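You operate a simulated robot arm through the tools that you are given. There is no shell and no other tool. Be economical: measure what you need, move in short steps, check, and stop when the job is done.

You run a simulated robot arm. Do the job below in one go: nothing can be reset, and whatever is moved stays where it is left.

## Task
Shut the left door of the wall cupboard. Then take the green label clip on the top of the fitting bench and put it away on the top of the green bench. Then fetch the orange dome and set it on top of the carton over the reels.

Only the result counts: the job must be done as asked and must still hold three seconds after the hand-in. Knocking over, shifting, dropping, spilling or breaking anything else fails it.

## Robot
A 6-joint arm with a fingered hand on a trunk, on a base that drives. Base frame: it is fixed to the floor where the robot stands at the start and does not move with it; the origin is under the middle of the robot, x ahead of it, y to its left, z up. Lengths are in m, angles in degrees, forces in N, time in s.
With the tool pointing down near the work surface it reaches from about 0.14 to 0.84 m from the robot's upright axis, wherever it stands. Its first joint turns from -166.0 to 166.0 degrees. Places, roughly: left door of the wall cupboard [1.1, 0, 1.5]; top of the green bench [2, 1.3, 0.8]; green label clip [0, -1.75, 0.75]; orange dome [-0.5, -1.75, 1]; carton over the reels [-1, -3.5, 1.5]. Payload 5 kg.
The TCP is the grasp point between the finger pads, 0.036 m short of the fingertips. In the tool frame z runs along the fingers and y along their closing line. The gripper opens to 0.12 m. The gripper's body begins 0.042 m behind the TCP. The gripper is a hand of 4 fingers: y runs from the thumb to the fingers, the wrist lies at [-0.019, -0.123, -0.211] in the tool frame, and closing takes about 1.5 s.
Orientation is told as [roll, pitch, yaw] about the base's x, y, z axes, in that order, counted from this pose: with the fingers straight down and the wrist toward the robot, the tool's x, y and z point along [0, 1, 0], [1, 0, 0] and [0, 0, -1] of the base frame.

## Interface
- The arm moves only by the tool drive_tool. Its argument "plan" is one flat list of numbers, 6 for each row, row after row: the shift along the tool's x, y, z in m, then the turn, a rotation vector about the tool's x, y, z in degrees. In form: [tx, ty, tz, rx, ry, rz, tx, ty, tz, rx, ry, rz, ...]. A call has 1 to 20 rows; each row is the pose to reach, as a shift and turn from the pose commanded when the call began, along the tool's axes at that moment. "jaw" is the gripper command, from -1 (shut) to 1 (fully open), values between in proportion, set as the call begins (left out, the last holds). Rows are played at 5 a second. More than 0.05 m and 8.6 degrees between two rows, or a gripper value outside its range, and nothing of the call is played. Where a pose cannot be reached the arm comes as near as it can. A force on the tool above 40 N (or 10 N above the force at the start of the call, whichever is more), or a blocked arm, ends the call early, and 0.2 s more pass. Each finger travels about 0.045 m/s and halts on what it meets, pressing with about 16 N; the grip force reading is that of the motor and also rises with nothing between the fingers. The clock runs only during rows and for 0.2 s after the last one: add rows that repeat a pose to give the fingers time. It gives the time, the measured TCP pose, the force on the tool (base axes), the opening and the grip force at its end, in the units of the frame above (readings bear some noise).
- Cameras (640 x 400 px; columns grow to the right, rows downward): "scene" is now at [0.1103, -0.0238, 1.7679]; the picture's right is [-0.28, -0.96, -0.00], its down [-0.65, 0.19, -0.74] and it looks along [0.71, -0.21, -0.68] (base axes); focal length 255 px, centre (320, 200). "wrist" rides on the gripper at [0.073, -0.101, -0.142] in the tool frame; the picture's right is [-0.79, 0.29, -0.54], its down [-0.56, -0.70, 0.44] and it looks along [-0.25, 0.65, 0.71] (tool axes); focal length 280 px, centre (320, 200). There is no depth. A picture from a camera that has moved, and an enlarged one, comes with that camera's place and axes in the base frame and with its lens.
- snapshot(camera): a new picture of that camera. No time passes.
- raise_lower(by): slides the trunk up (or, below 0, down) by that many m; the arm and the scene camera ride with it, the base frame stays. It gives what a move gives, with no picture.
- drive_base(legs): drives the robot by 1 to 6 legs, each [ahead, turn to the left] in m and degrees, along the robot's own axes; the way and the turn of a leg run together, so that a leg with both is an arc; at most 1.5 m and 180 degrees a leg. The arm and the cameras ride along, it lands a little off, and it stops where it bumps. It gives what a move gives.
- grasp_type(shape): the hand has 4 fingers and takes this shape, open, in about a second: jaw (thumb against the fingers, like two jaws); tri (thumb and two fingers); tip (a fingertip pinch); poke (one finger out to press); point (the index stretched); flat (the hand flat); cup (the hand cupped); fist (a fist). The gripper value then closes the fingers along that shape, each until it touches; the sizes above hold for jaw. It gives what a move gives, with no picture.
- turn_head(pan, tilt): turns the head with the scene camera to pan (to the left, within 86 degrees either way) and tilt (down, from -29 to 69), counted from straight ahead of the robot. It gives what a move gives.
- close_up(camera, box): a new picture of the part [left, top, right, bottom] of that camera's present view, enlarged. No time passes.
- sign_off(): hands the job in; it is judged then, once.

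Work in short steps. Places have to be worked out from the pictures, the camera data and where the tool is seen: move nearer, look again, correct. Check each grasp and each placing, and mend what went wrong. You have 165 turns and 108 pictures in all, those below and enlarged ones among them. Open the gripper and draw the arm clear of the work before you hand the job in, unless the task says otherwise; then end with one line.

The tools are called as a command line: name --argument value ..., lists and objects as JSON in quotes. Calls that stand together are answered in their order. drive_tool: Moves the arm, as the interface text tells. Its arguments: {"type":"object","properties":{"plan":{"type":"array","items":{"type":"number"}},"jaw":{"type":"number"}},"required":["plan"]} The other tools are called the same way: raise_lower (by) slides the trunk up or down; grasp_type (shape) gives the hand a shape; drive_base (legs) drives the base; turn_head (pan, tilt) turns the head that bears the scene camera; snapshot (camera) takes a picture; close_up (camera, box) takes an enlarged picture of a part of a camera's view; sign_off () hands the job in.

At the start:

```text
time: 0.0
position: [0.6436, -0.3088, 1.0004]
ee_rot: [0.0, -0.1, -0.1]
wrist_force: [0.3, 0.1, -0.1]
opening: 0.1195
grip_force: 0.0
shape: jaw
trunk travel left (down, up): [-0.775, 0.065]
robot x, y, heading: [-0.0018, -0.0024, 0.2]
head pan, tilt: [-16.5, 42.5]
```

scene: 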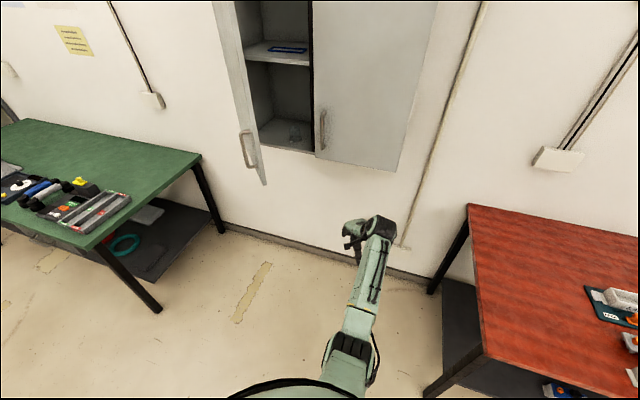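
wrist: 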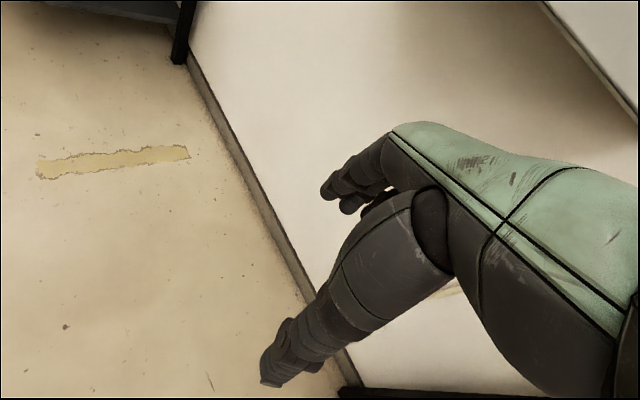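

The left door stands open toward me. I look at the cupboard with the head raised, to locate the door.

turn_head --pan 0 --tilt 10

snapshot --camera "scene"

```text
time: 1.0
position: [0.6441, -0.3099, 0.998]
ee_rot: [0.0, 0.1, 0.1]
wrist_force: [0.5, 0.5, 0.1]
opening: 0.1196
grip_force: 0.1
shape: jaw
trunk travel left (down, up): [-0.775, 0.065]
robot x, y, heading: [-0.003, 0.005, -0.0]
head pan, tilt: [0.0, 10.0]
```

```text
105 pictures are left
camera scene: at [0.1235, -0.0002, 1.8192], right [0.0, -1.0, 0.0], down [-0.17, 0.0, -0.98], along [0.98, 0.0, -0.17], focal length 255 px, centre (320, 200)
```

scene: 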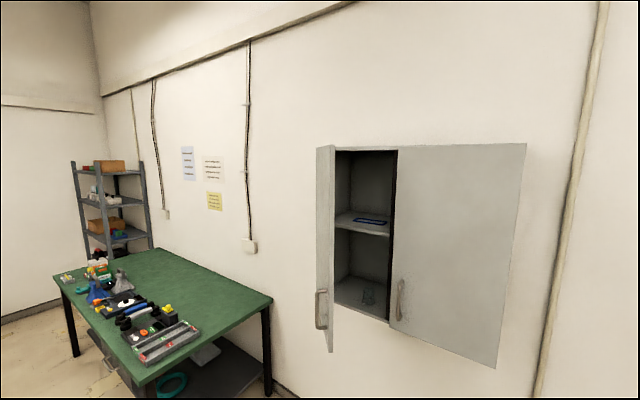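

close_up --camera "scene" --box '[270, 120, 540, 390]'

```text
1.48 times, centred on (405, 255) of scene
camera zoom: at [0.1235, -0.0002, 1.8192], right [0.0, -1.0, 0.0], down [-0.17, 0.0, -0.98], along [0.98, 0.0, -0.17], focal length 378 px, centre (194, 118)
```

zoom: 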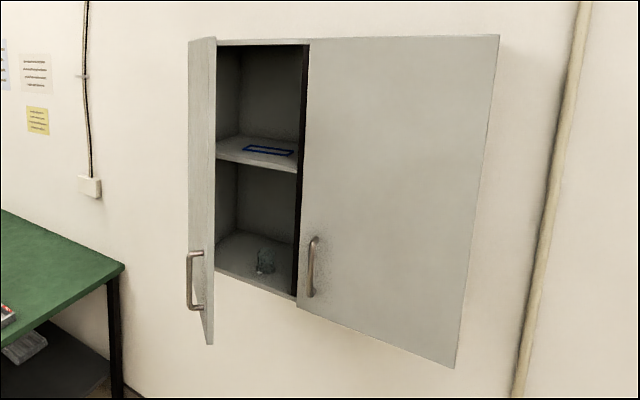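

The left door is open about 48°: its hinge is near (1.17, 0.01) and its free edge near (0.88, -0.04), with the bottom at about z 1.17. I make a fist and bring it to the left of the door, pointing forward.

grasp_type --shape "fist"

drive_tool --plan '[0.036, -0.008, -0.03, -6, 0, 0, 0.072, -0.016, -0.06, -12, 0, 0, 0.108, -0.024, -0.09, -18, 0, 0, 0.144, -0.032, -0.12, -24, 0, 0, 0.18, -0.04, -0.15, -30, 0, 0, 0.216, -0.048, -0.18, -36, 0, 0, 0.252, -0.056, -0.21, -42, 0, 0, 0.288, -0.064, -0.24, -48, 0, 0, 0.324, -0.072, -0.27, -54, 0, 0, 0.36, -0.08, -0.3, -60, 0, 0, 0.396, -0.088, -0.33, -66, 0, 0, 0.432, -0.096, -0.36, -72, 0, 0, 0.468, -0.1, -0.39, -78, 0, 0, 0.48, -0.1, -0.42, -84, 0, 0, 0.48, -0.1, -0.45, -90, 0, 0]' --jaw -1

snapshot --camera "scene"

```text
time: 1.9
position: [0.6446, -0.3104, 0.9992]
ee_rot: [0.0, 0.0, 0.0]
wrist_force: [1.2, -0.1, 0.5]
opening: 0.0
grip_force: 0.0
shape: fist
trunk travel left (down, up): [-0.775, 0.065]
robot x, y, heading: [0.0003, -0.0025, -0.1]
head pan, tilt: [0.0, 10.0]
```

```text
time: 5.1
position: [0.5455, 0.1716, 1.4504]
ee_rot: [-149.6, -90.1, 149.7]
wrist_force: [-0.6, 0.5, 0.3]
opening: 0.0002
grip_force: 0.0
shape: fist
trunk travel left (down, up): [-0.775, 0.065]
robot x, y, heading: [-0.0035, 0.0018, -0.3]
head pan, tilt: [0.0, 10.0]
```

```text
103 pictures are left
camera scene: at [0.124, 0.0001, 1.8192], right [0.0, -1.0, 0.0], down [-0.17, 0.0, -0.98], along [0.98, 0.0, -0.17], focal length 255 px, centre (320, 200)
```

scene: 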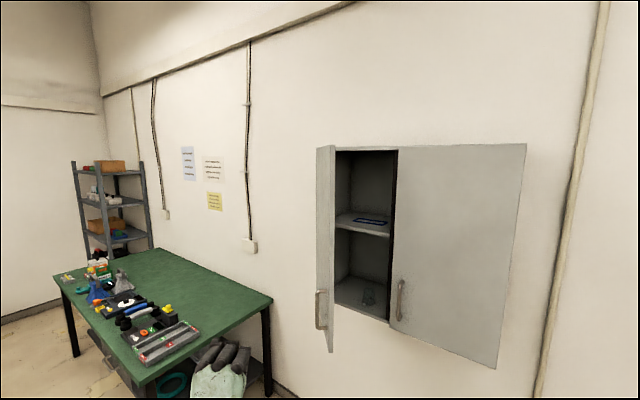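

The fist is left of the door. I drive ahead 0.2 m, then move the fist beside the door face.

drive_base --legs '[[0.2, 0]]'

drive_tool --plan '[-0.005, 0.01, 0.03, 0, -8, 0, -0.01, 0.02, 0.06, 0, -16, 0, -0.015, 0.03, 0.09, 0, -24, 0, -0.02, 0.04, 0.12, 0, -31, 0]'

snapshot --camera "scene"

snapshot --camera "wrist"

```text
time: 6.7
position: [0.7443, 0.1711, 1.4496]
ee_rot: [-103.5, -90.0, 103.4]
wrist_force: [-0.6, -1.1, 0.3]
opening: 0.0
grip_force: 0.1
shape: fist
trunk travel left (down, up): [-0.775, 0.065]
robot x, y, heading: [0.2002, -0.002, -0.1]
head pan, tilt: [0.0, 10.0]
```

```text
time: 7.7
position: [0.8666, 0.1512, 1.4882]
ee_rot: [-86.0, -89.9, 54.8]
wrist_force: [0.6, 0.3, -0.2]
opening: 0.0
grip_force: 0.1
shape: fist
trunk travel left (down, up): [-0.775, 0.065]
robot x, y, heading: [0.2035, -0.002, -0.2]
head pan, tilt: [0.0, 10.0]
```

```text
102 pictures are left
camera scene: at [0.326, 0.0012, 1.8191], right [0.0, -1.0, 0.0], down [-0.17, 0.0, -0.98], along [0.98, 0.0, -0.17], focal length 255 px, centre (320, 200)
```

scene: 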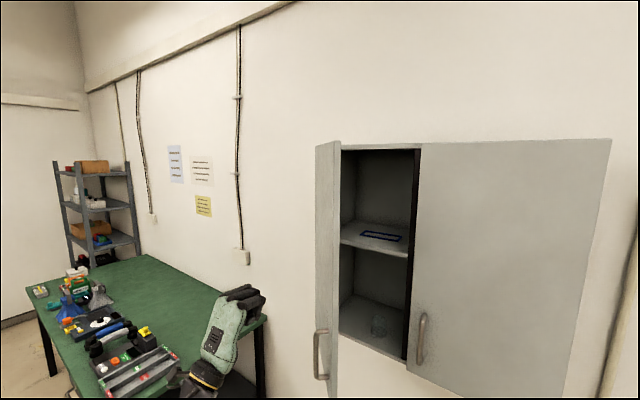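

```text
101 pictures are left
camera wrist: at [0.7834, 0.2872, 1.3878], right [-0.87, -0.39, 0.29], down [0.09, -0.71, -0.7], along [0.48, -0.58, 0.65], focal length 280 px, centre (320, 200)
```

wrist: 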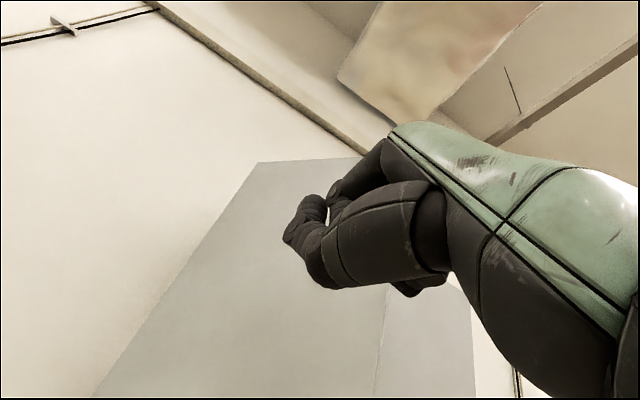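

The fist is beside the door at z 1.49, above the handle. I push along the closing arc, six rows first.

drive_tool --plan '[-0.029, 0, 0.026, 0, 0, 0, -0.058, 0, 0.052, 0, 0, 0, -0.087, 0, 0.08, 0, 0, 0, -0.116, 0, 0.11, 0, 0, 0, -0.145, 0, 0.145, 0, 0, 0, -0.165, 0, 0.18, 0, 0, 0]'

snapshot --camera "scene"

```text
time: 9.1
position: [0.9318, -0.0895, 1.4918]
ee_rot: [94.9, -89.8, -126.1]
wrist_force: [-9.5, -3.8, -1.0]
opening: 0.0001
grip_force: 0.0
shape: fist
trunk travel left (down, up): [-0.775, 0.065]
robot x, y, heading: [0.2004, -0.001, -0.2]
head pan, tilt: [0.0, 10.0]
```

```text
100 pictures are left
camera scene: at [0.3214, -0.0046, 1.8194], right [0.0, -1.0, 0.0], down [-0.17, 0.0, -0.98], along [0.98, 0.0, -0.17], focal length 255 px, centre (320, 200)
```

scene: 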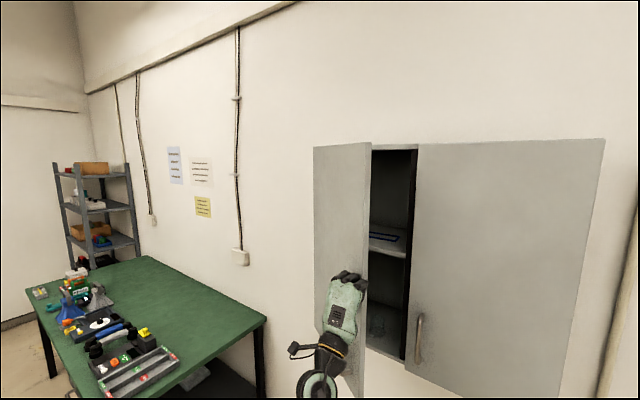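

The door is following. I keep pushing along the tool's axis and a little to the right.

drive_tool --plan '[-0.012, 0, 0.025, 0, 0, 0, -0.024, 0, 0.05, 0, 0, 0, -0.03, 0, 0.075, 0, 0, 0, -0.03, 0, 0.1, 0, 0, 0, -0.03, 0, 0.125, 0, 0, 0, -0.03, 0, 0.15, 0, 0, 0]'

snapshot --camera "scene"

```text
time: 10.5
position: [1.0502, -0.1871, 1.4904]
ee_rot: [-4.1, -89.9, -27.0]
wrist_force: [-0.1, -0.4, 0.1]
opening: 0.0002
grip_force: 0.0
shape: fist
trunk travel left (down, up): [-0.775, 0.065]
robot x, y, heading: [0.2012, -0.0008, -0.3]
head pan, tilt: [0.0, 10.0]
```

```text
99 pictures are left
camera scene: at [0.3244, -0.0013, 1.8192], right [0.0, -1.0, 0.0], down [-0.17, 0.0, -0.98], along [0.98, 0.0, -0.17], focal length 255 px, centre (320, 200)
```

scene: 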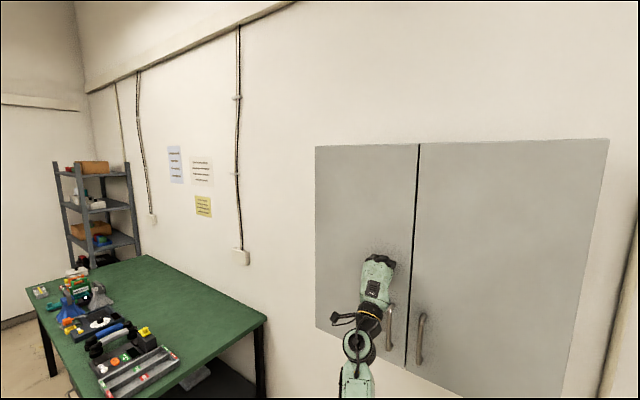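

The door looks shut, but there is no force, so I push a little more to confirm contact.

drive_tool --plan '[0, 0, 0.015, 0, 0, 0, 0, 0, 0.03, 0, 0, 0, 0, 0, 0.045, 0, 0, 0]'

close_up --camera "scene" --box '[300, 120, 620, 400]'

```text
time: 11.2
position: [1.0682, -0.1946, 1.4957]
ee_rot: [168.6, -89.5, 160.9]
wrist_force: [-43.8, 21.6, -8.7]
opening: 0.1152
grip_force: 0.0
shape: fist
trunk travel left (down, up): [-0.775, 0.065]
robot x, y, heading: [0.1987, -0.0011, 0.3]
head pan, tilt: [0.0, 10.0]
stopped in row 3: the force on the tool passed its limit (the readings are from after the stop); the commanded pose is now the measured one
```

```text
1.43 times, centred on (460, 260) of scene
camera zoom: at [0.3113, 0.0052, 1.82], right [0.0, -1.0, 0.0], down [-0.17, 0.0, -0.99], along [0.99, 0.0, -0.17], focal length 364 px, centre (120, 114)
```

zoom: 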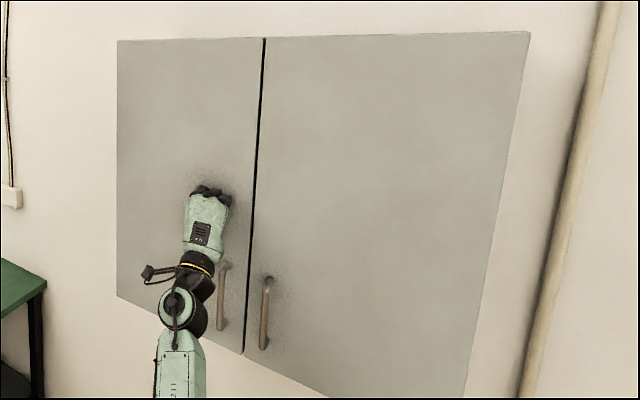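

The door is shut, with a 44 N reaction. I draw the fist straight back, then look around toward the fitting bench.

drive_tool --plan '[0, 0, -0.04, 0, 0, 0, 0, 0, -0.08, 0, 0, 0, 0, 0, -0.12, 0, 0, 0, 0, 0, -0.16, 0, 0, 0, 0, 0, -0.2, 0, 0, 0, 0, 0, -0.24, 0, 0, 0, 0, 0, -0.28, 0, 0, 0]'

drive_base --legs '[[-0.25, 0]]'

snapshot --camera "scene"

turn_head --pan -80 --tilt 20

snapshot --camera "scene"

```text
time: 12.8
position: [0.8377, -0.0561, 1.4906]
ee_rot: [-115.1, -90.0, 84.4]
wrist_force: [-0.1, 0.6, 0.2]
opening: 0.0001
grip_force: 0.1
shape: fist
trunk travel left (down, up): [-0.775, 0.065]
robot x, y, heading: [0.199, -0.0009, 0.2]
head pan, tilt: [0.0, 10.0]
```

```text
time: 14.6
position: [0.591, -0.0571, 1.4886]
ee_rot: [-25.6, -90.0, -5.0]
wrist_force: [-0.4, -0.6, -0.4]
opening: 0.0
grip_force: 0.1
shape: fist
trunk travel left (down, up): [-0.775, 0.065]
robot x, y, heading: [-0.047, -0.001, -0.1]
head pan, tilt: [0.0, 10.0]
```

```text
97 pictures are left
camera scene: at [0.075, -0.0002, 1.8192], right [0.0, -1.0, 0.0], down [-0.17, 0.0, -0.98], along [0.98, 0.0, -0.17], focal length 255 px, centre (320, 200)
```

scene: 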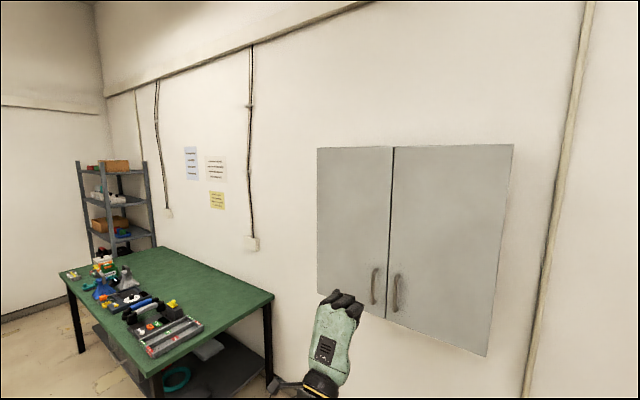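

```text
time: 16.2
position: [0.5906, -0.0571, 1.489]
ee_rot: [-25.4, -89.8, -5.3]
wrist_force: [0.5, 0.0, 0.4]
opening: 0.0001
grip_force: 0.0
shape: fist
trunk travel left (down, up): [-0.775, 0.065]
robot x, y, heading: [-0.0479, 0.0021, 0.0]
head pan, tilt: [-80.0, 20.0]
```

```text
96 pictures are left
camera scene: at [-0.0023, -0.0919, 1.803], right [-0.98, -0.18, 0.0], down [-0.06, 0.34, -0.94], along [0.16, -0.93, -0.34], focal length 255 px, centre (320, 200)
```

scene: 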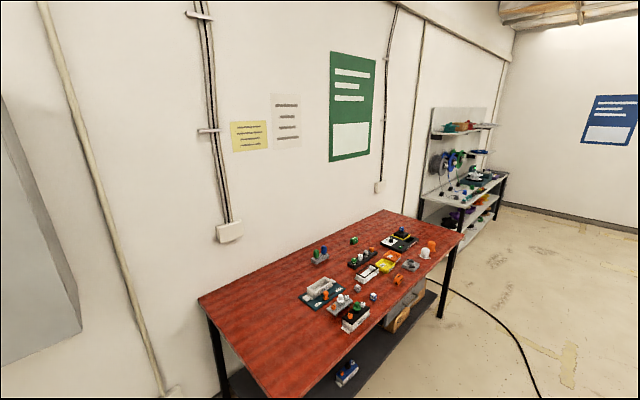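

The door stays shut. The red bench is the fitting bench, and I zoom in on its objects.

close_up --camera "scene" --box '[290, 215, 450, 335]'

close_up --camera "scene" --box '[400, 90, 530, 260]'

```text
3.33 times, centred on (370, 275) of scene
camera zoom: at [-0.0023, -0.0919, 1.803], right [-0.98, -0.18, 0.0], down [-0.06, 0.34, -0.94], along [0.16, -0.93, -0.34], focal length 850 px, centre (153, -50)
```

zoom: 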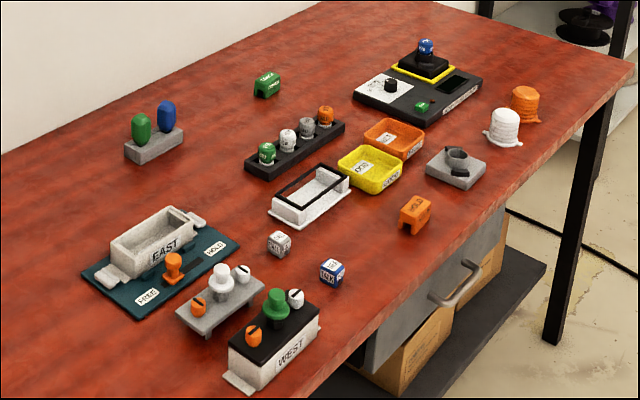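

```text
2.35 times, centred on (465, 175) of scene
camera zoom: at [-0.0023, -0.0919, 1.803], right [-0.98, -0.18, 0.0], down [-0.06, 0.34, -0.94], along [0.16, -0.93, -0.34], focal length 600 px, centre (-21, 259)
```

zoom: 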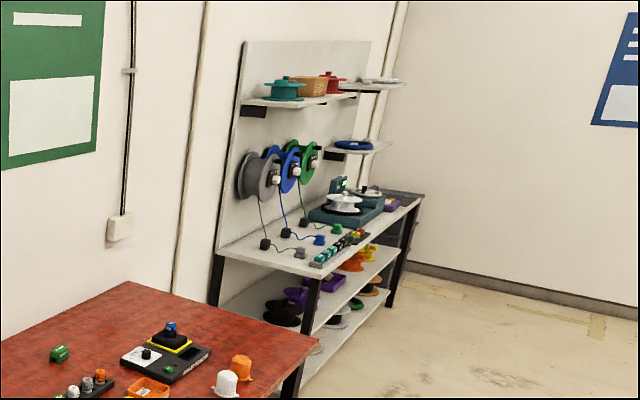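

The green clip is at about (0.04, -1.98) and the orange dome at about (-0.56, -1.97) on the red bench. The carton is on the shelf over the reels. I bring the hand back to tool-down, open, and drive to the front of the bench opposite the clip.

drive_tool --plan '[0, -0.01, 0, 8, 0, 0, 0, -0.02, 0, 16, 0, 0, 0, -0.03, 0, 24, 0, 0, 0, -0.04, 0, 32, 0, 0, 0, -0.05, 0, 40, 0, 0, 0, -0.06, 0, 48, 0, 0, 0, -0.07, 0, 56, 0, 0, 0, -0.08, 0, 64, 0, 0, 0, -0.09, 0, 72, 0, 0, 0, -0.1, 0, 80, 0, 0, 0, -0.1, 0, 85, 0, 0, 0, -0.1, 0, 90, 0, 0]'

grasp_type --shape "jaw"

drive_base --legs '[[0, -122], [0.8, 0], [0.76, 0], [0, 86]]'

turn_head --pan 0 --tilt 35

snapshot --camera "scene"

```text
time: 18.8
position: [0.6775, -0.0677, 1.316]
ee_rot: [0.0, -0.3, -30.6]
wrist_force: [-0.9, -0.6, -0.5]
opening: 0.0004
grip_force: 0.0
shape: fist
out of reach, approached as far as the arm can: row 9, 10, 11, 12
trunk travel left (down, up): [-0.775, 0.065]
robot x, y, heading: [-0.0517, -0.0002, -0.1]
head pan, tilt: [-80.0, 20.0]
```

```text
time: 19.7
position: [0.6754, -0.0673, 1.3181]
ee_rot: [0.0, -0.5, -30.6]
wrist_force: [-0.8, -0.1, 0.1]
opening: 0.1196
grip_force: 0.0
shape: jaw
trunk travel left (down, up): [-0.775, 0.065]
robot x, y, heading: [-0.0467, -0.0007, -0.3]
head pan, tilt: [-80.0, 20.0]
```

```text
time: 36.6
position: [-0.356, -1.818, 1.3166]
ee_rot: [0.0, -0.6, -67.0]
wrist_force: [-0.3, -0.4, 0.3]
opening: 0.1199
grip_force: 0.0
shape: jaw
trunk travel left (down, up): [-0.775, 0.065]
robot x, y, heading: [-0.9043, -1.3368, -36.1]
head pan, tilt: [-80.0, 20.0]
```

```text
time: 38.1
position: [-0.3554, -1.8189, 1.3164]
ee_rot: [0.0, -0.4, -66.9]
wrist_force: [1.4, 0.8, 1.0]
opening: 0.1196
grip_force: 0.1
shape: jaw
trunk travel left (down, up): [-0.775, 0.065]
robot x, y, heading: [-0.8997, -1.3355, -36.2]
head pan, tilt: [0.0, 35.0]
```

```text
93 pictures are left
camera scene: at [-0.8062, -1.4054, 1.7792], right [-0.59, -0.81, 0.0], down [-0.46, 0.34, -0.82], along [0.66, -0.48, -0.57], focal length 255 px, centre (320, 200)
```

scene: 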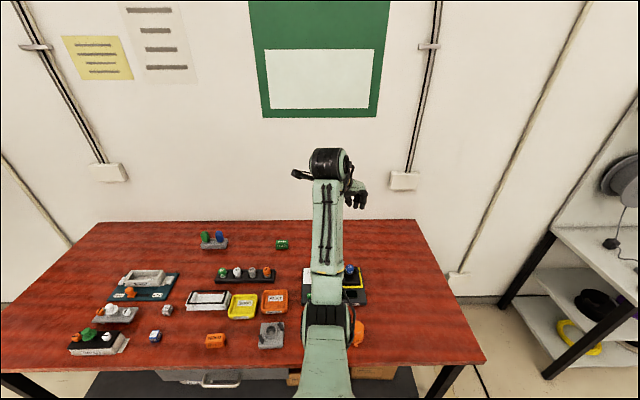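

By triangulation the clip is at (0.03, -1.78, 0.885), so the bench top is about z 0.86, and I am roughly 0.49 m from its edge. I look down to see the base against the edge before driving closer.

turn_head --pan 30 --tilt 69

snapshot --camera "scene"

```text
time: 39.1
position: [-0.3563, -1.8181, 1.3164]
ee_rot: [0.0, -0.5, -66.8]
wrist_force: [0.6, -0.4, 0.4]
opening: 0.1193
grip_force: 0.1
shape: jaw
trunk travel left (down, up): [-0.775, 0.065]
robot x, y, heading: [-0.9031, -1.334, -36.0]
head pan, tilt: [30.0, 68.8]
```

```text
92 pictures are left
camera scene: at [-0.8215, -1.3594, 1.7355], right [-0.11, -0.99, 0.0], down [-0.93, 0.1, -0.36], along [0.36, -0.04, -0.93], focal length 255 px, centre (320, 200)
```

scene: 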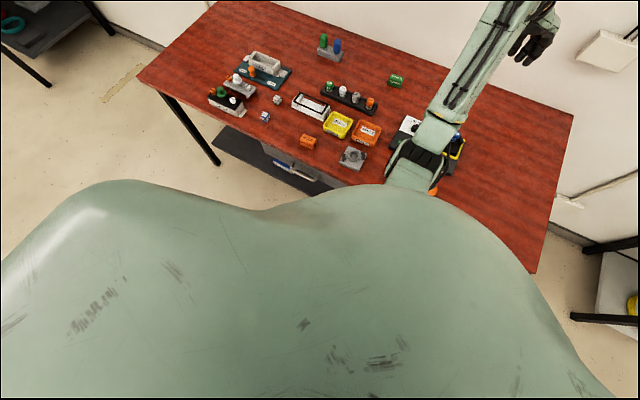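

The torso hides the base, but this confirms the clip at (0.03, -1.785). I shift left and ahead to face it, about 0.29 m from the edge.

drive_base --legs '[[0, 40], [0.26, 0], [0, -40]]'

turn_head --pan 0 --tilt 50

snapshot --camera "scene"

```text
time: 44.7
position: [-0.0863, -1.784, 1.3164]
ee_rot: [-0.1, -0.5, -65.6]
wrist_force: [-0.5, -0.3, 0.4]
opening: 0.1197
grip_force: 0.1
shape: jaw
trunk travel left (down, up): [-0.775, 0.065]
robot x, y, heading: [-0.6422, -1.3116, -34.9]
head pan, tilt: [30.0, 68.8]
```

```text
time: 45.7
position: [-0.0865, -1.7838, 1.3164]
ee_rot: [-0.1, -0.5, -65.5]
wrist_force: [0.2, 0.2, 1.1]
opening: 0.1197
grip_force: 0.2
shape: jaw
trunk travel left (down, up): [-0.775, 0.065]
robot x, y, heading: [-0.6442, -1.3138, -35.0]
head pan, tilt: [0.0, 50.0]
```

```text
91 pictures are left
camera scene: at [-0.5553, -1.3739, 1.7574], right [-0.57, -0.82, 0.0], down [-0.63, 0.44, -0.64], along [0.53, -0.37, -0.77], focal length 255 px, centre (320, 200)
```

scene: 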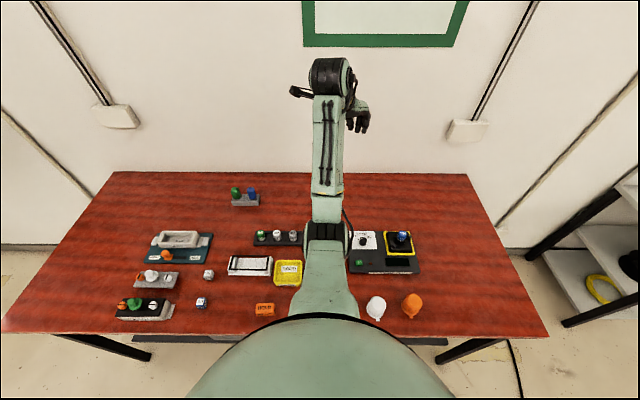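

The clip is straight ahead at about 0.82 m, hidden behind the arm. I check it with the wrist camera.

snapshot --camera "wrist"

```text
90 pictures are left
camera wrist: at [-0.0616, -1.6598, 1.4591], right [-0.6, -0.58, 0.54], down [-0.8, 0.4, -0.45], along [0.04, -0.7, -0.71], focal length 280 px, centre (320, 200)
```

wrist: 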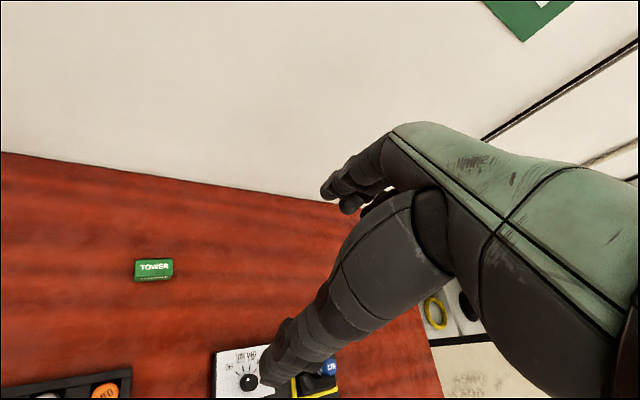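

close_up --camera "wrist" --box '[104, 240, 204, 302]'

```text
6.40 times, centred on (154, 271) of wrist
camera zoom: at [-0.0616, -1.6598, 1.4591], right [-0.6, -0.58, 0.54], down [-0.8, 0.4, -0.45], along [0.04, -0.7, -0.71], focal length 1794 px, centre (1382, -254)
```

zoom: 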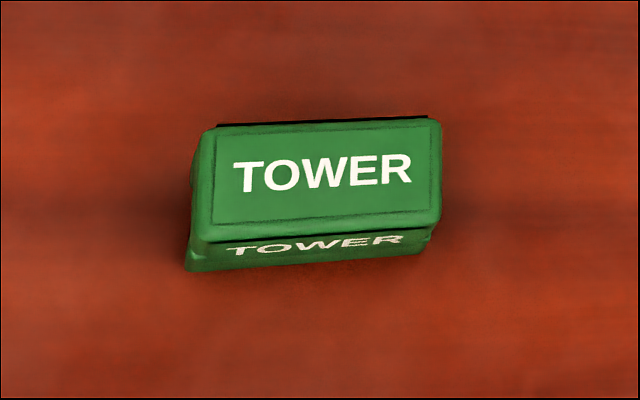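

The clip is about 55 × 28 mm, centred near (0.037, -1.789), with its short side along my approach, so I grip across that. I lower the trunk somewhat and hover over it at yaw -33.

raise_lower --by -0.15

drive_tool --plan '[0.018, 0.009, 0.02, 0, 0, -5.4, 0.037, 0.019, 0.04, 0, 0, -10.8, 0.055, 0.028, 0.06, 0, 0, -16.2, 0.073, 0.037, 0.08, 0, 0, -21.6, 0.092, 0.047, 0.1, 0, 0, -27, 0.11, 0.056, 0.116, 0, 0, -32.5]'

snapshot --camera "wrist"

snapshot --camera "scene"

```text
time: 47.4
position: [-0.0876, -1.7829, 1.1674]
ee_rot: [0.1, -0.5, -65.6]
wrist_force: [-0.1, -0.9, 0.2]
opening: 0.1196
grip_force: 0.1
shape: jaw
trunk travel left (down, up): [-0.625, 0.215]
robot x, y, heading: [-0.6444, -1.3137, -35.0]
head pan, tilt: [0.0, 50.0]
```

```text
time: 48.8
position: [0.0391, -1.7911, 1.0508]
ee_rot: [-0.2, -0.5, -33.0]
wrist_force: [0.7, 0.4, -0.8]
opening: 0.1197
grip_force: 0.0
shape: jaw
trunk travel left (down, up): [-0.625, 0.215]
robot x, y, heading: [-0.6438, -1.3123, -34.9]
head pan, tilt: [0.0, 50.0]
```

```text
88 pictures are left
camera wrist: at [-0.0061, -1.6742, 1.1929], right [-0.19, -0.82, 0.55], down [-0.89, -0.09, -0.45], along [0.41, -0.57, -0.71], focal length 280 px, centre (320, 200)
```

wrist: 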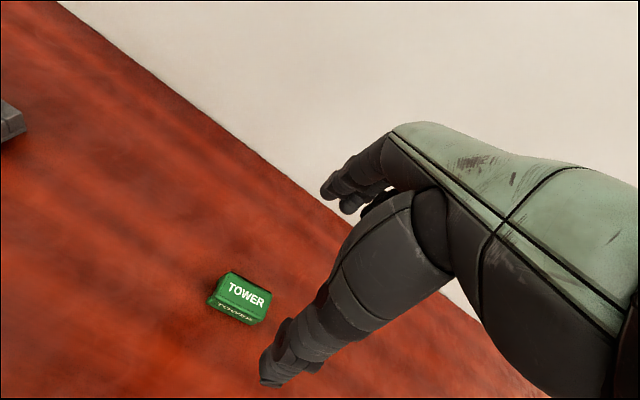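

```text
87 pictures are left
camera scene: at [-0.5545, -1.3748, 1.6073], right [-0.57, -0.82, 0.0], down [-0.63, 0.44, -0.64], along [0.53, -0.37, -0.77], focal length 255 px, centre (320, 200)
```

scene: 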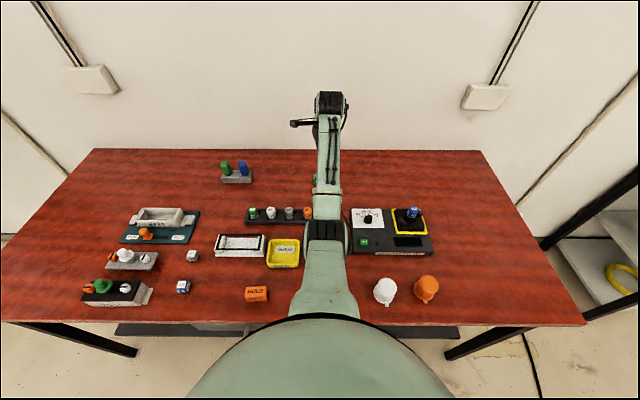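

The clip top is near z 0.877, centred at about (0.045, -1.793). I descend to TCP z 0.905 and check.

drive_tool --plan '[0.001, 0.003, 0.04, 0, 0, 0, 0.001, 0.006, 0.08, 0, 0, 0, 0.001, 0.006, 0.115, 0, 0, 0, 0.001, 0.006, 0.145, 0, 0, 0]'

snapshot --camera "wrist"

close_up --camera "scene" --box '[270, 100, 380, 220]'

```text
time: 49.8
position: [0.045, -1.795, 0.9064]
ee_rot: [-0.2, -0.5, -33.1]
wrist_force: [1.0, -0.8, -0.1]
opening: 0.1197
grip_force: 0.0
shape: jaw
trunk travel left (down, up): [-0.625, 0.215]
robot x, y, heading: [-0.6475, -1.3144, -34.9]
head pan, tilt: [0.0, 50.0]
```

```text
86 pictures are left
camera wrist: at [0.0014, -1.6769, 1.0488], right [-0.19, -0.81, 0.55], down [-0.89, -0.09, -0.45], along [0.41, -0.57, -0.71], focal length 280 px, centre (320, 200)
```

wrist: 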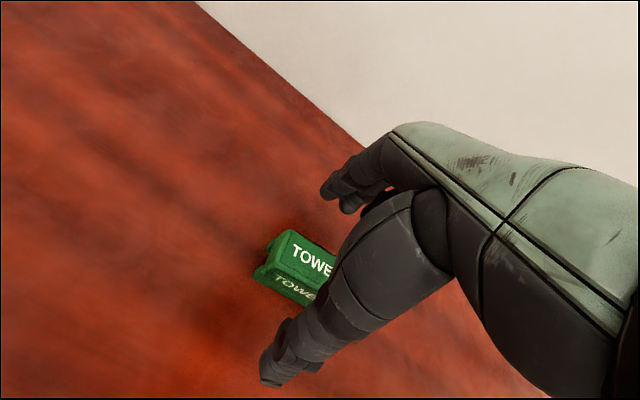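

```text
3.33 times, centred on (325, 160) of scene
camera zoom: at [-0.5547, -1.3746, 1.6074], right [-0.57, -0.82, 0.0], down [-0.63, 0.44, -0.64], along [0.53, -0.37, -0.77], focal length 850 px, centre (303, 333)
```

zoom: 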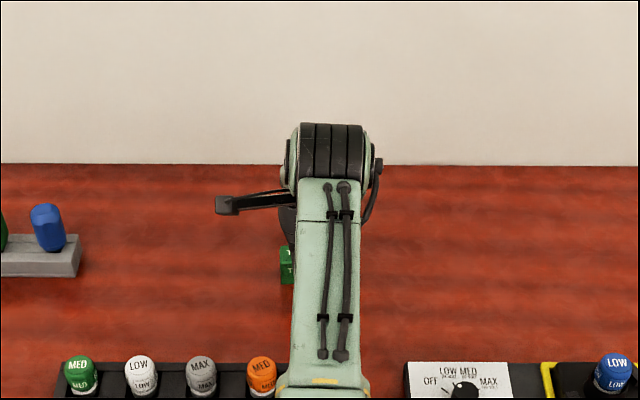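

The hand is centred over the clip. I descend 14 mm more and close.

drive_tool --plan '[0, 0, 0.007, 0, 0, 0, 0, 0, 0.014, 0, 0, 0]'

drive_tool --plan '[0, 0, 0, 0, 0, 0, 0, 0, 0, 0, 0, 0, 0, 0, 0, 0, 0, 0, 0, 0, 0, 0, 0, 0, 0, 0, 0, 0, 0, 0, 0, 0, 0, 0, 0, 0, 0, 0, 0, 0, 0, 0, 0, 0, 0, 0, 0, 0]' --jaw -1

snapshot --camera "wrist"

```text
time: 50.4
position: [0.0427, -1.7938, 0.8918]
ee_rot: [-0.2, -0.3, -33.2]
wrist_force: [-0.4, -0.2, -0.6]
opening: 0.1197
grip_force: 0.0
shape: jaw
trunk travel left (down, up): [-0.625, 0.215]
robot x, y, heading: [-0.6429, -1.3129, -34.8]
head pan, tilt: [0.0, 50.0]
```

```text
time: 52.2
position: [0.0427, -1.7945, 0.8933]
ee_rot: [-0.2, -0.4, -33.1]
wrist_force: [0.1, -0.9, 0.9]
opening: 0.0274
grip_force: 16.2
shape: jaw
trunk travel left (down, up): [-0.625, 0.215]
robot x, y, heading: [-0.6441, -1.3105, -34.8]
head pan, tilt: [0.0, 50.0]
```

```text
84 pictures are left
camera wrist: at [-0.0006, -1.6764, 1.0348], right [-0.19, -0.81, 0.55], down [-0.89, -0.09, -0.45], along [0.41, -0.57, -0.71], focal length 280 px, centre (320, 200)
```

wrist: 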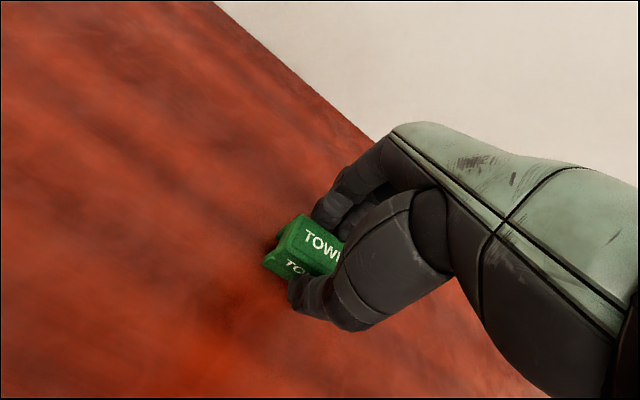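

The opening reads 0.027 with 16 N grip, so the clip is held. I lift it.

drive_tool --plan '[0, 0, -0.02, 0, 0, 0, 0, 0, -0.05, 0, 0, 0, 0, 0, -0.09, 0, 0, 0, 0, 0, -0.13, 0, 0, 0, 0, 0, -0.17, 0, 0, 0, 0, 0, -0.21, 0, 0, 0, 0, 0, -0.25, 0, 0, 0]'

snapshot --camera "wrist"

```text
time: 53.8
position: [0.0421, -1.7913, 1.1439]
ee_rot: [-0.2, -0.4, -33.0]
wrist_force: [-0.6, 0.1, -1.3]
opening: 0.0272
grip_force: 16.7
shape: jaw
trunk travel left (down, up): [-0.625, 0.215]
robot x, y, heading: [-0.6423, -1.3111, -34.7]
head pan, tilt: [0.0, 50.0]
```

```text
83 pictures are left
camera wrist: at [-0.0029, -1.6734, 1.2861], right [-0.19, -0.81, 0.55], down [-0.89, -0.09, -0.45], along [0.41, -0.57, -0.71], focal length 280 px, centre (320, 200)
```

wrist: 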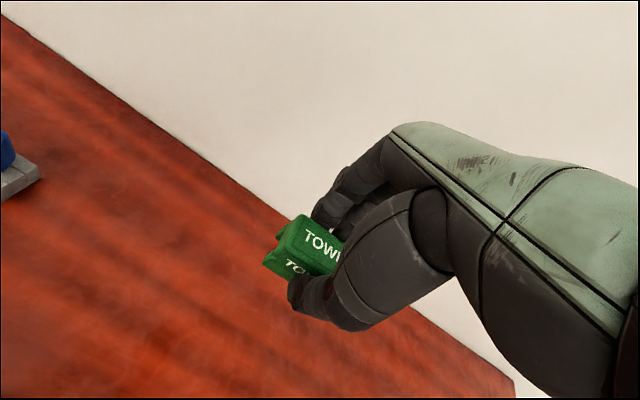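

The clip is secure. I pull the arm in, back off the bench, and drive to the right end of the green bench.

drive_tool --plan '[0, -0.04, 0, 0, 0, 0, 0, -0.08, 0, 0, 0, 0, 0, -0.12, 0, 0, 0, 0, 0, -0.16, 0, 0, 0, 0, 0, -0.2, 0, 0, 0, 0, 0, -0.24, 0, 0, 0, 0, 0, -0.27, 0, 0, 0, 0]'

drive_base --legs '[[-0.35, 0], [0, 90], [1.45, 0], [0, -45]]'

turn_head --pan 25 --tilt 30

snapshot --camera "scene"

```text
time: 55.4
position: [-0.1515, -1.6682, 1.0747]
ee_rot: [-0.1, -1.0, -33.1]
wrist_force: [0.1, 0.8, 0.4]
opening: 0.0272
grip_force: 15.6
shape: jaw
out of reach, approached as far as the arm can: row 4, 5, 6, 7
trunk travel left (down, up): [-0.625, 0.215]
robot x, y, heading: [-0.641, -1.3134, -34.8]
head pan, tilt: [0.0, 50.0]
```

```text
time: 70.3
position: [0.5076, 0.1384, 1.0751]
ee_rot: [-0.2, -1.0, 10.4]
wrist_force: [0.5, 0.5, -0.9]
opening: 0.0271
grip_force: 15.5
shape: jaw
trunk travel left (down, up): [-0.625, 0.215]
robot x, y, heading: [-0.0943, 0.054, 8.6]
head pan, tilt: [0.0, 50.0]
```

```text
time: 71.2
position: [0.5057, 0.1371, 1.0738]
ee_rot: [-0.2, -1.0, 10.4]
wrist_force: [1.0, -0.7, -0.3]
opening: 0.0271
grip_force: 15.4
shape: jaw
trunk travel left (down, up): [-0.625, 0.215]
robot x, y, heading: [-0.0951, 0.0597, 8.7]
head pan, tilt: [25.0, 30.0]
```

```text
82 pictures are left
camera scene: at [0.0106, 0.1112, 1.6369], right [0.55, -0.83, 0.0], down [-0.42, -0.28, -0.87], along [0.72, 0.48, -0.5], focal length 255 px, centre (320, 200)
```

scene: 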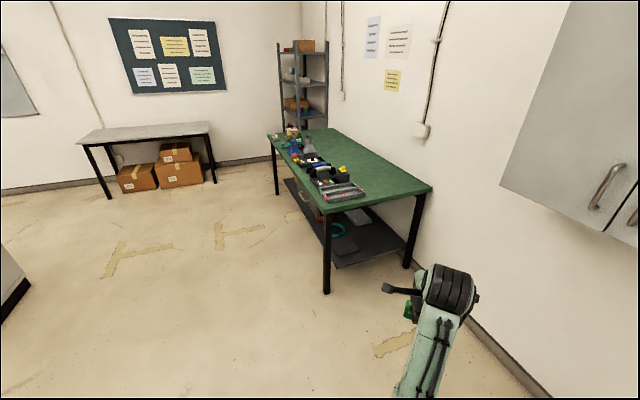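

The bench is clear behind the tray at its right end. I aim for about (1.56, 0.60), driving in beside the bench end.

drive_base --legs '[[0.97, 1], [0, 19]]'

turn_head --pan 12 --tilt 40

snapshot --camera "scene"

snapshot --camera "wrist"

```text
time: 77.2
position: [1.3899, 0.4727, 1.0736]
ee_rot: [-0.1, -0.9, 29.4]
wrist_force: [-0.6, 0.5, -0.1]
opening: 0.027
grip_force: 15.6
shape: jaw
trunk travel left (down, up): [-0.625, 0.215]
robot x, y, heading: [0.8497, 0.1987, 27.4]
head pan, tilt: [25.0, 30.0]
```

```text
time: 78.0
position: [1.3899, 0.4722, 1.0751]
ee_rot: [-0.2, -1.0, 29.4]
wrist_force: [-0.2, 0.1, -0.5]
opening: 0.0271
grip_force: 15.9
shape: jaw
trunk travel left (down, up): [-0.625, 0.215]
robot x, y, heading: [0.8448, 0.1967, 27.7]
head pan, tilt: [12.0, 40.0]
```

```text
81 pictures are left
camera scene: at [0.9399, 0.2681, 1.6216], right [0.64, -0.77, 0.0], down [-0.49, -0.41, -0.77], along [0.59, 0.49, -0.64], focal length 255 px, centre (320, 200)
```

scene: 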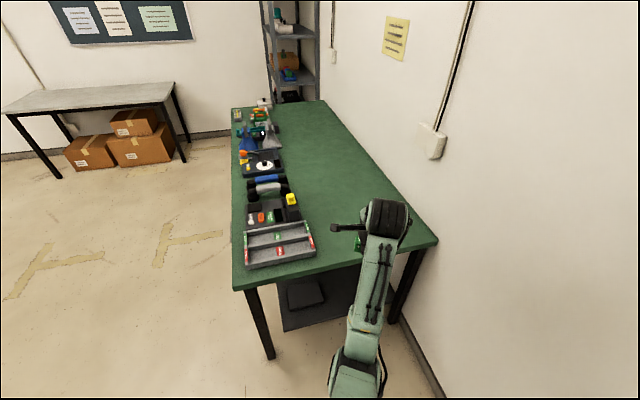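

```text
80 pictures are left
camera wrist: at [1.2653, 0.4854, 1.2149], right [0.63, -0.55, 0.55], down [-0.33, -0.83, -0.45], along [0.7, 0.1, -0.7], focal length 280 px, centre (320, 200)
```

wrist: 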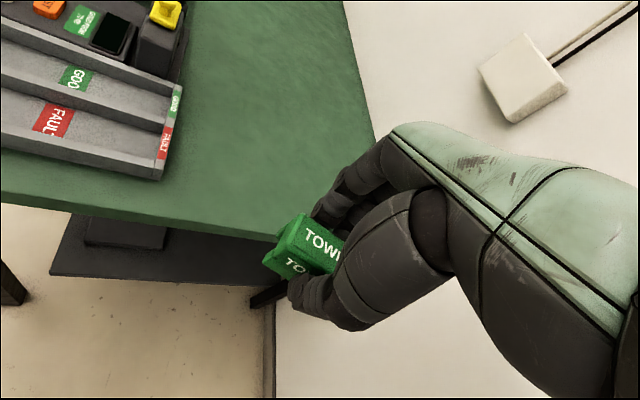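

I move a touch closer, then carry the clip over (1.58, 0.62) at z about 0.97.

drive_base --legs '[[0.06, 0]]'

drive_tool --plan '[0.007, 0.03, 0, 0, 0, 0, 0.013, 0.06, 0, 0, 0, 0, 0.02, 0.09, 0, 0, 0, 0, 0.026, 0.12, 0.02, 0, 0, 0, 0.033, 0.15, 0.04, 0, 0, 0, 0.039, 0.179, 0.07, 0, 0, 0, 0.039, 0.179, 0.1, 0, 0, 0]'

snapshot --camera "wrist"

snapshot --camera "scene"

```text
time: 79.0
position: [1.4441, 0.4998, 1.0724]
ee_rot: [-0.2, -1.0, 29.4]
wrist_force: [1.4, 0.0, -0.8]
opening: 0.0267
grip_force: 16.2
shape: jaw
trunk travel left (down, up): [-0.625, 0.215]
robot x, y, heading: [0.8964, 0.2238, 27.3]
head pan, tilt: [12.0, 40.0]
```

```text
time: 80.6
position: [1.5834, 0.6224, 0.9786]
ee_rot: [-0.2, -1.0, 29.4]
wrist_force: [0.5, 0.3, -0.1]
opening: 0.027
grip_force: 15.2
shape: jaw
trunk travel left (down, up): [-0.625, 0.215]
robot x, y, heading: [0.898, 0.2261, 27.4]
head pan, tilt: [12.0, 40.0]
```

```text
79 pictures are left
camera wrist: at [1.4587, 0.6355, 1.1198], right [0.63, -0.55, 0.55], down [-0.33, -0.83, -0.45], along [0.71, 0.1, -0.7], focal length 280 px, centre (320, 200)
```

wrist: 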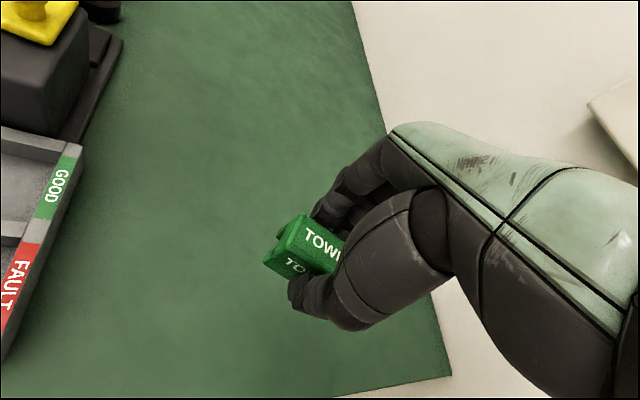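

```text
78 pictures are left
camera scene: at [0.9929, 0.2952, 1.6217], right [0.64, -0.77, 0.0], down [-0.5, -0.41, -0.77], along [0.59, 0.49, -0.64], focal length 255 px, centre (320, 200)
```

scene: 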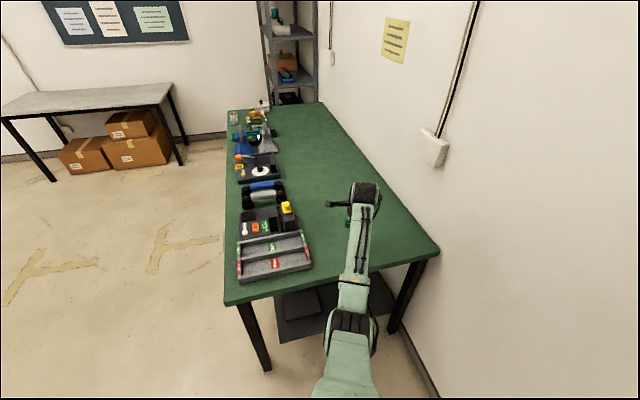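

The spot is clear. I go down to 0.90, then slowly until contact.

drive_tool --plan '[0, 0, 0.025, 0, 0, 0, 0, 0, 0.05, 0, 0, 0, 0, 0, 0.07, 0, 0, 0, 0, 0, 0.075, 0, 0, 0, 0, 0, 0.079, 0, 0, 0, 0, 0, 0.083, 0, 0, 0, 0, 0, 0.086, 0, 0, 0]'

snapshot --camera "wrist"

```text
time: 82.2
position: [1.5832, 0.6226, 0.8916]
ee_rot: [-0.2, -1.0, 29.4]
wrist_force: [-0.3, 0.1, 0.1]
opening: 0.0271
grip_force: 15.4
shape: jaw
trunk travel left (down, up): [-0.625, 0.215]
robot x, y, heading: [0.9035, 0.2253, 27.6]
head pan, tilt: [12.0, 40.0]
```

```text
77 pictures are left
camera wrist: at [1.4586, 0.6355, 1.0321], right [0.63, -0.55, 0.55], down [-0.33, -0.83, -0.45], along [0.7, 0.1, -0.7], focal length 280 px, centre (320, 200)
```

wrist: 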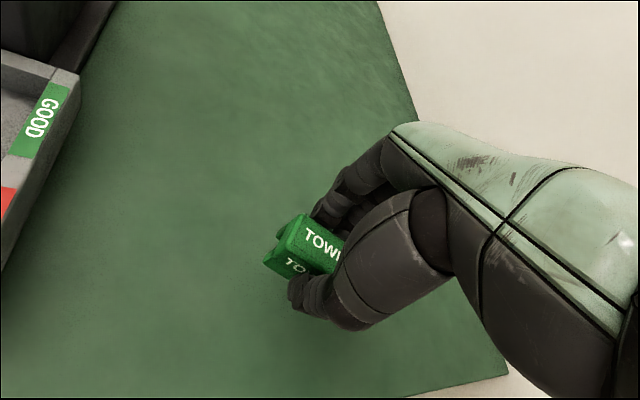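

There is no contact yet, and parallax suggests the bench top is at about 0.81. I descend further in small steps.

drive_tool --plan '[0, 0, 0.006, 0, 0, 0, 0, 0, 0.012, 0, 0, 0, 0, 0, 0.018, 0, 0, 0, 0, 0, 0.022, 0, 0, 0, 0, 0, 0.026, 0, 0, 0, 0, 0, 0.03, 0, 0, 0, 0, 0, 0.033, 0, 0, 0, 0, 0, 0.036, 0, 0, 0]'

snapshot --camera "wrist"

```text
time: 84.0
position: [1.5836, 0.6233, 0.8562]
ee_rot: [-0.2, -1.0, 29.4]
wrist_force: [0.3, 0.3, -0.1]
opening: 0.0269
grip_force: 16.1
shape: jaw
trunk travel left (down, up): [-0.625, 0.215]
robot x, y, heading: [0.8981, 0.2283, 27.7]
head pan, tilt: [12.0, 40.0]
```

```text
76 pictures are left
camera wrist: at [1.4592, 0.6356, 0.9963], right [0.63, -0.55, 0.55], down [-0.33, -0.83, -0.45], along [0.7, 0.1, -0.7], focal length 280 px, centre (320, 200)
```

wrist: 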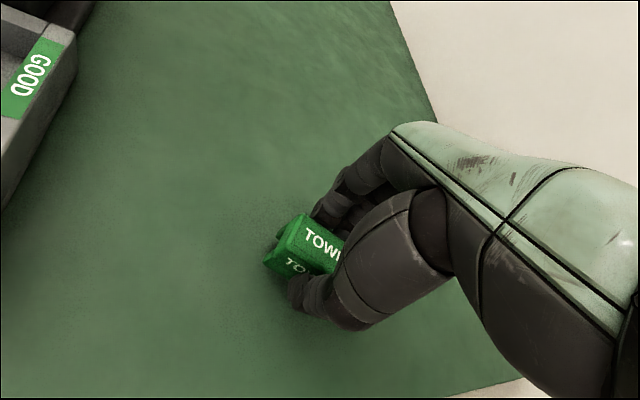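

A contact shadow is appearing but there is no force yet. I continue in finer steps.

drive_tool --plan '[0, 0, 0.003, 0, 0, 0, 0, 0, 0.006, 0, 0, 0, 0, 0, 0.009, 0, 0, 0, 0, 0, 0.012, 0, 0, 0, 0, 0, 0.014, 0, 0, 0, 0, 0, 0.016, 0, 0, 0]'

close_up --camera "wrist" --box '[220, 180, 380, 340]'

```text
time: 85.4
position: [1.5837, 0.622, 0.843]
ee_rot: [-0.2, -1.3, 29.3]
wrist_force: [0.1, 0.2, 10.4]
opening: 0.0276
grip_force: 15.5
shape: jaw
trunk travel left (down, up): [-0.625, 0.215]
robot x, y, heading: [0.9035, 0.2308, 27.6]
head pan, tilt: [12.0, 40.0]
```

```text
2.50 times, centred on (300, 260) of wrist
camera zoom: at [1.459, 0.6352, 0.9823], right [0.63, -0.55, 0.55], down [-0.33, -0.83, -0.46], along [0.71, 0.11, -0.7], focal length 701 px, centre (370, 50)
```

zoom: 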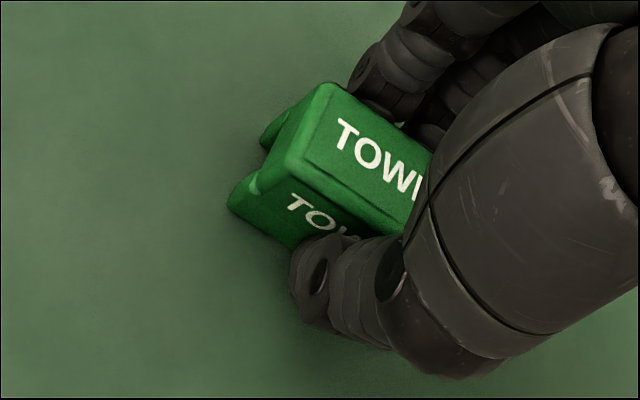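

Contact shows 10 N up, so the clip is on the bench. I back off 2 mm, open, and lift away.

drive_tool --plan '[0, 0, -0.002, 0, 0, 0, 0, 0, -0.002, 0, 0, 0, 0, 0, -0.002, 0, 0, 0, 0, 0, -0.002, 0, 0, 0, 0, 0, -0.002, 0, 0, 0, 0, 0, -0.002, 0, 0, 0, 0, 0, -0.002, 0, 0, 0, 0, 0, -0.002, 0, 0, 0]' --jaw 1

snapshot --camera "wrist"

drive_tool --plan '[0, 0, -0.02, 0, 0, 0, 0, 0, -0.04, 0, 0, 0, 0, 0, -0.08, 0, 0, 0, 0, 0, -0.12, 0, 0, 0, 0, 0, -0.16, 0, 0, 0, 0, 0, -0.2, 0, 0, 0, 0, 0, -0.25, 0, 0, 0]'

snapshot --camera "wrist"

```text
time: 87.2
position: [1.584, 0.623, 0.841]
ee_rot: [-0.3, -1.0, 29.3]
wrist_force: [-0.5, -0.1, -0.4]
opening: 0.1194
grip_force: 0.1
shape: jaw
trunk travel left (down, up): [-0.625, 0.215]
robot x, y, heading: [0.9026, 0.2267, 27.7]
head pan, tilt: [12.0, 40.0]
```

```text
74 pictures are left
camera wrist: at [1.459, 0.6357, 0.9817], right [0.63, -0.55, 0.55], down [-0.33, -0.83, -0.45], along [0.7, 0.1, -0.7], focal length 280 px, centre (320, 200)
```

wrist: 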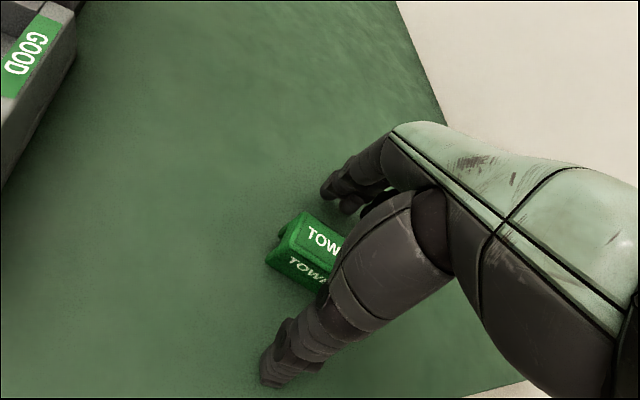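

```text
time: 88.8
position: [1.5775, 0.6236, 1.0912]
ee_rot: [-0.2, -1.0, 29.3]
wrist_force: [-0.1, 0.3, 0.8]
opening: 0.1195
grip_force: 0.0
shape: jaw
trunk travel left (down, up): [-0.625, 0.215]
robot x, y, heading: [0.9027, 0.227, 27.6]
head pan, tilt: [12.0, 40.0]
```

```text
73 pictures are left
camera wrist: at [1.4534, 0.6369, 1.2323], right [0.63, -0.55, 0.55], down [-0.33, -0.83, -0.45], along [0.7, 0.1, -0.7], focal length 280 px, centre (320, 200)
```

wrist: 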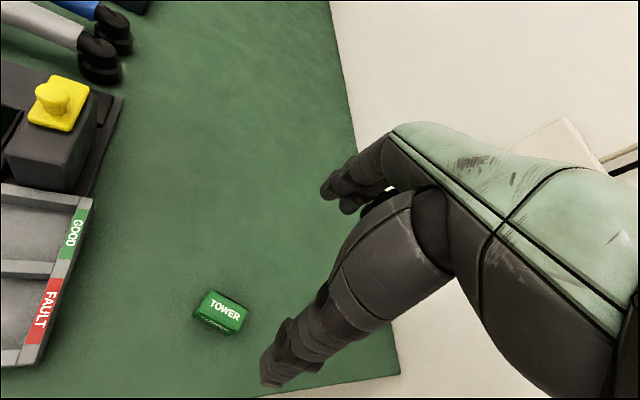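

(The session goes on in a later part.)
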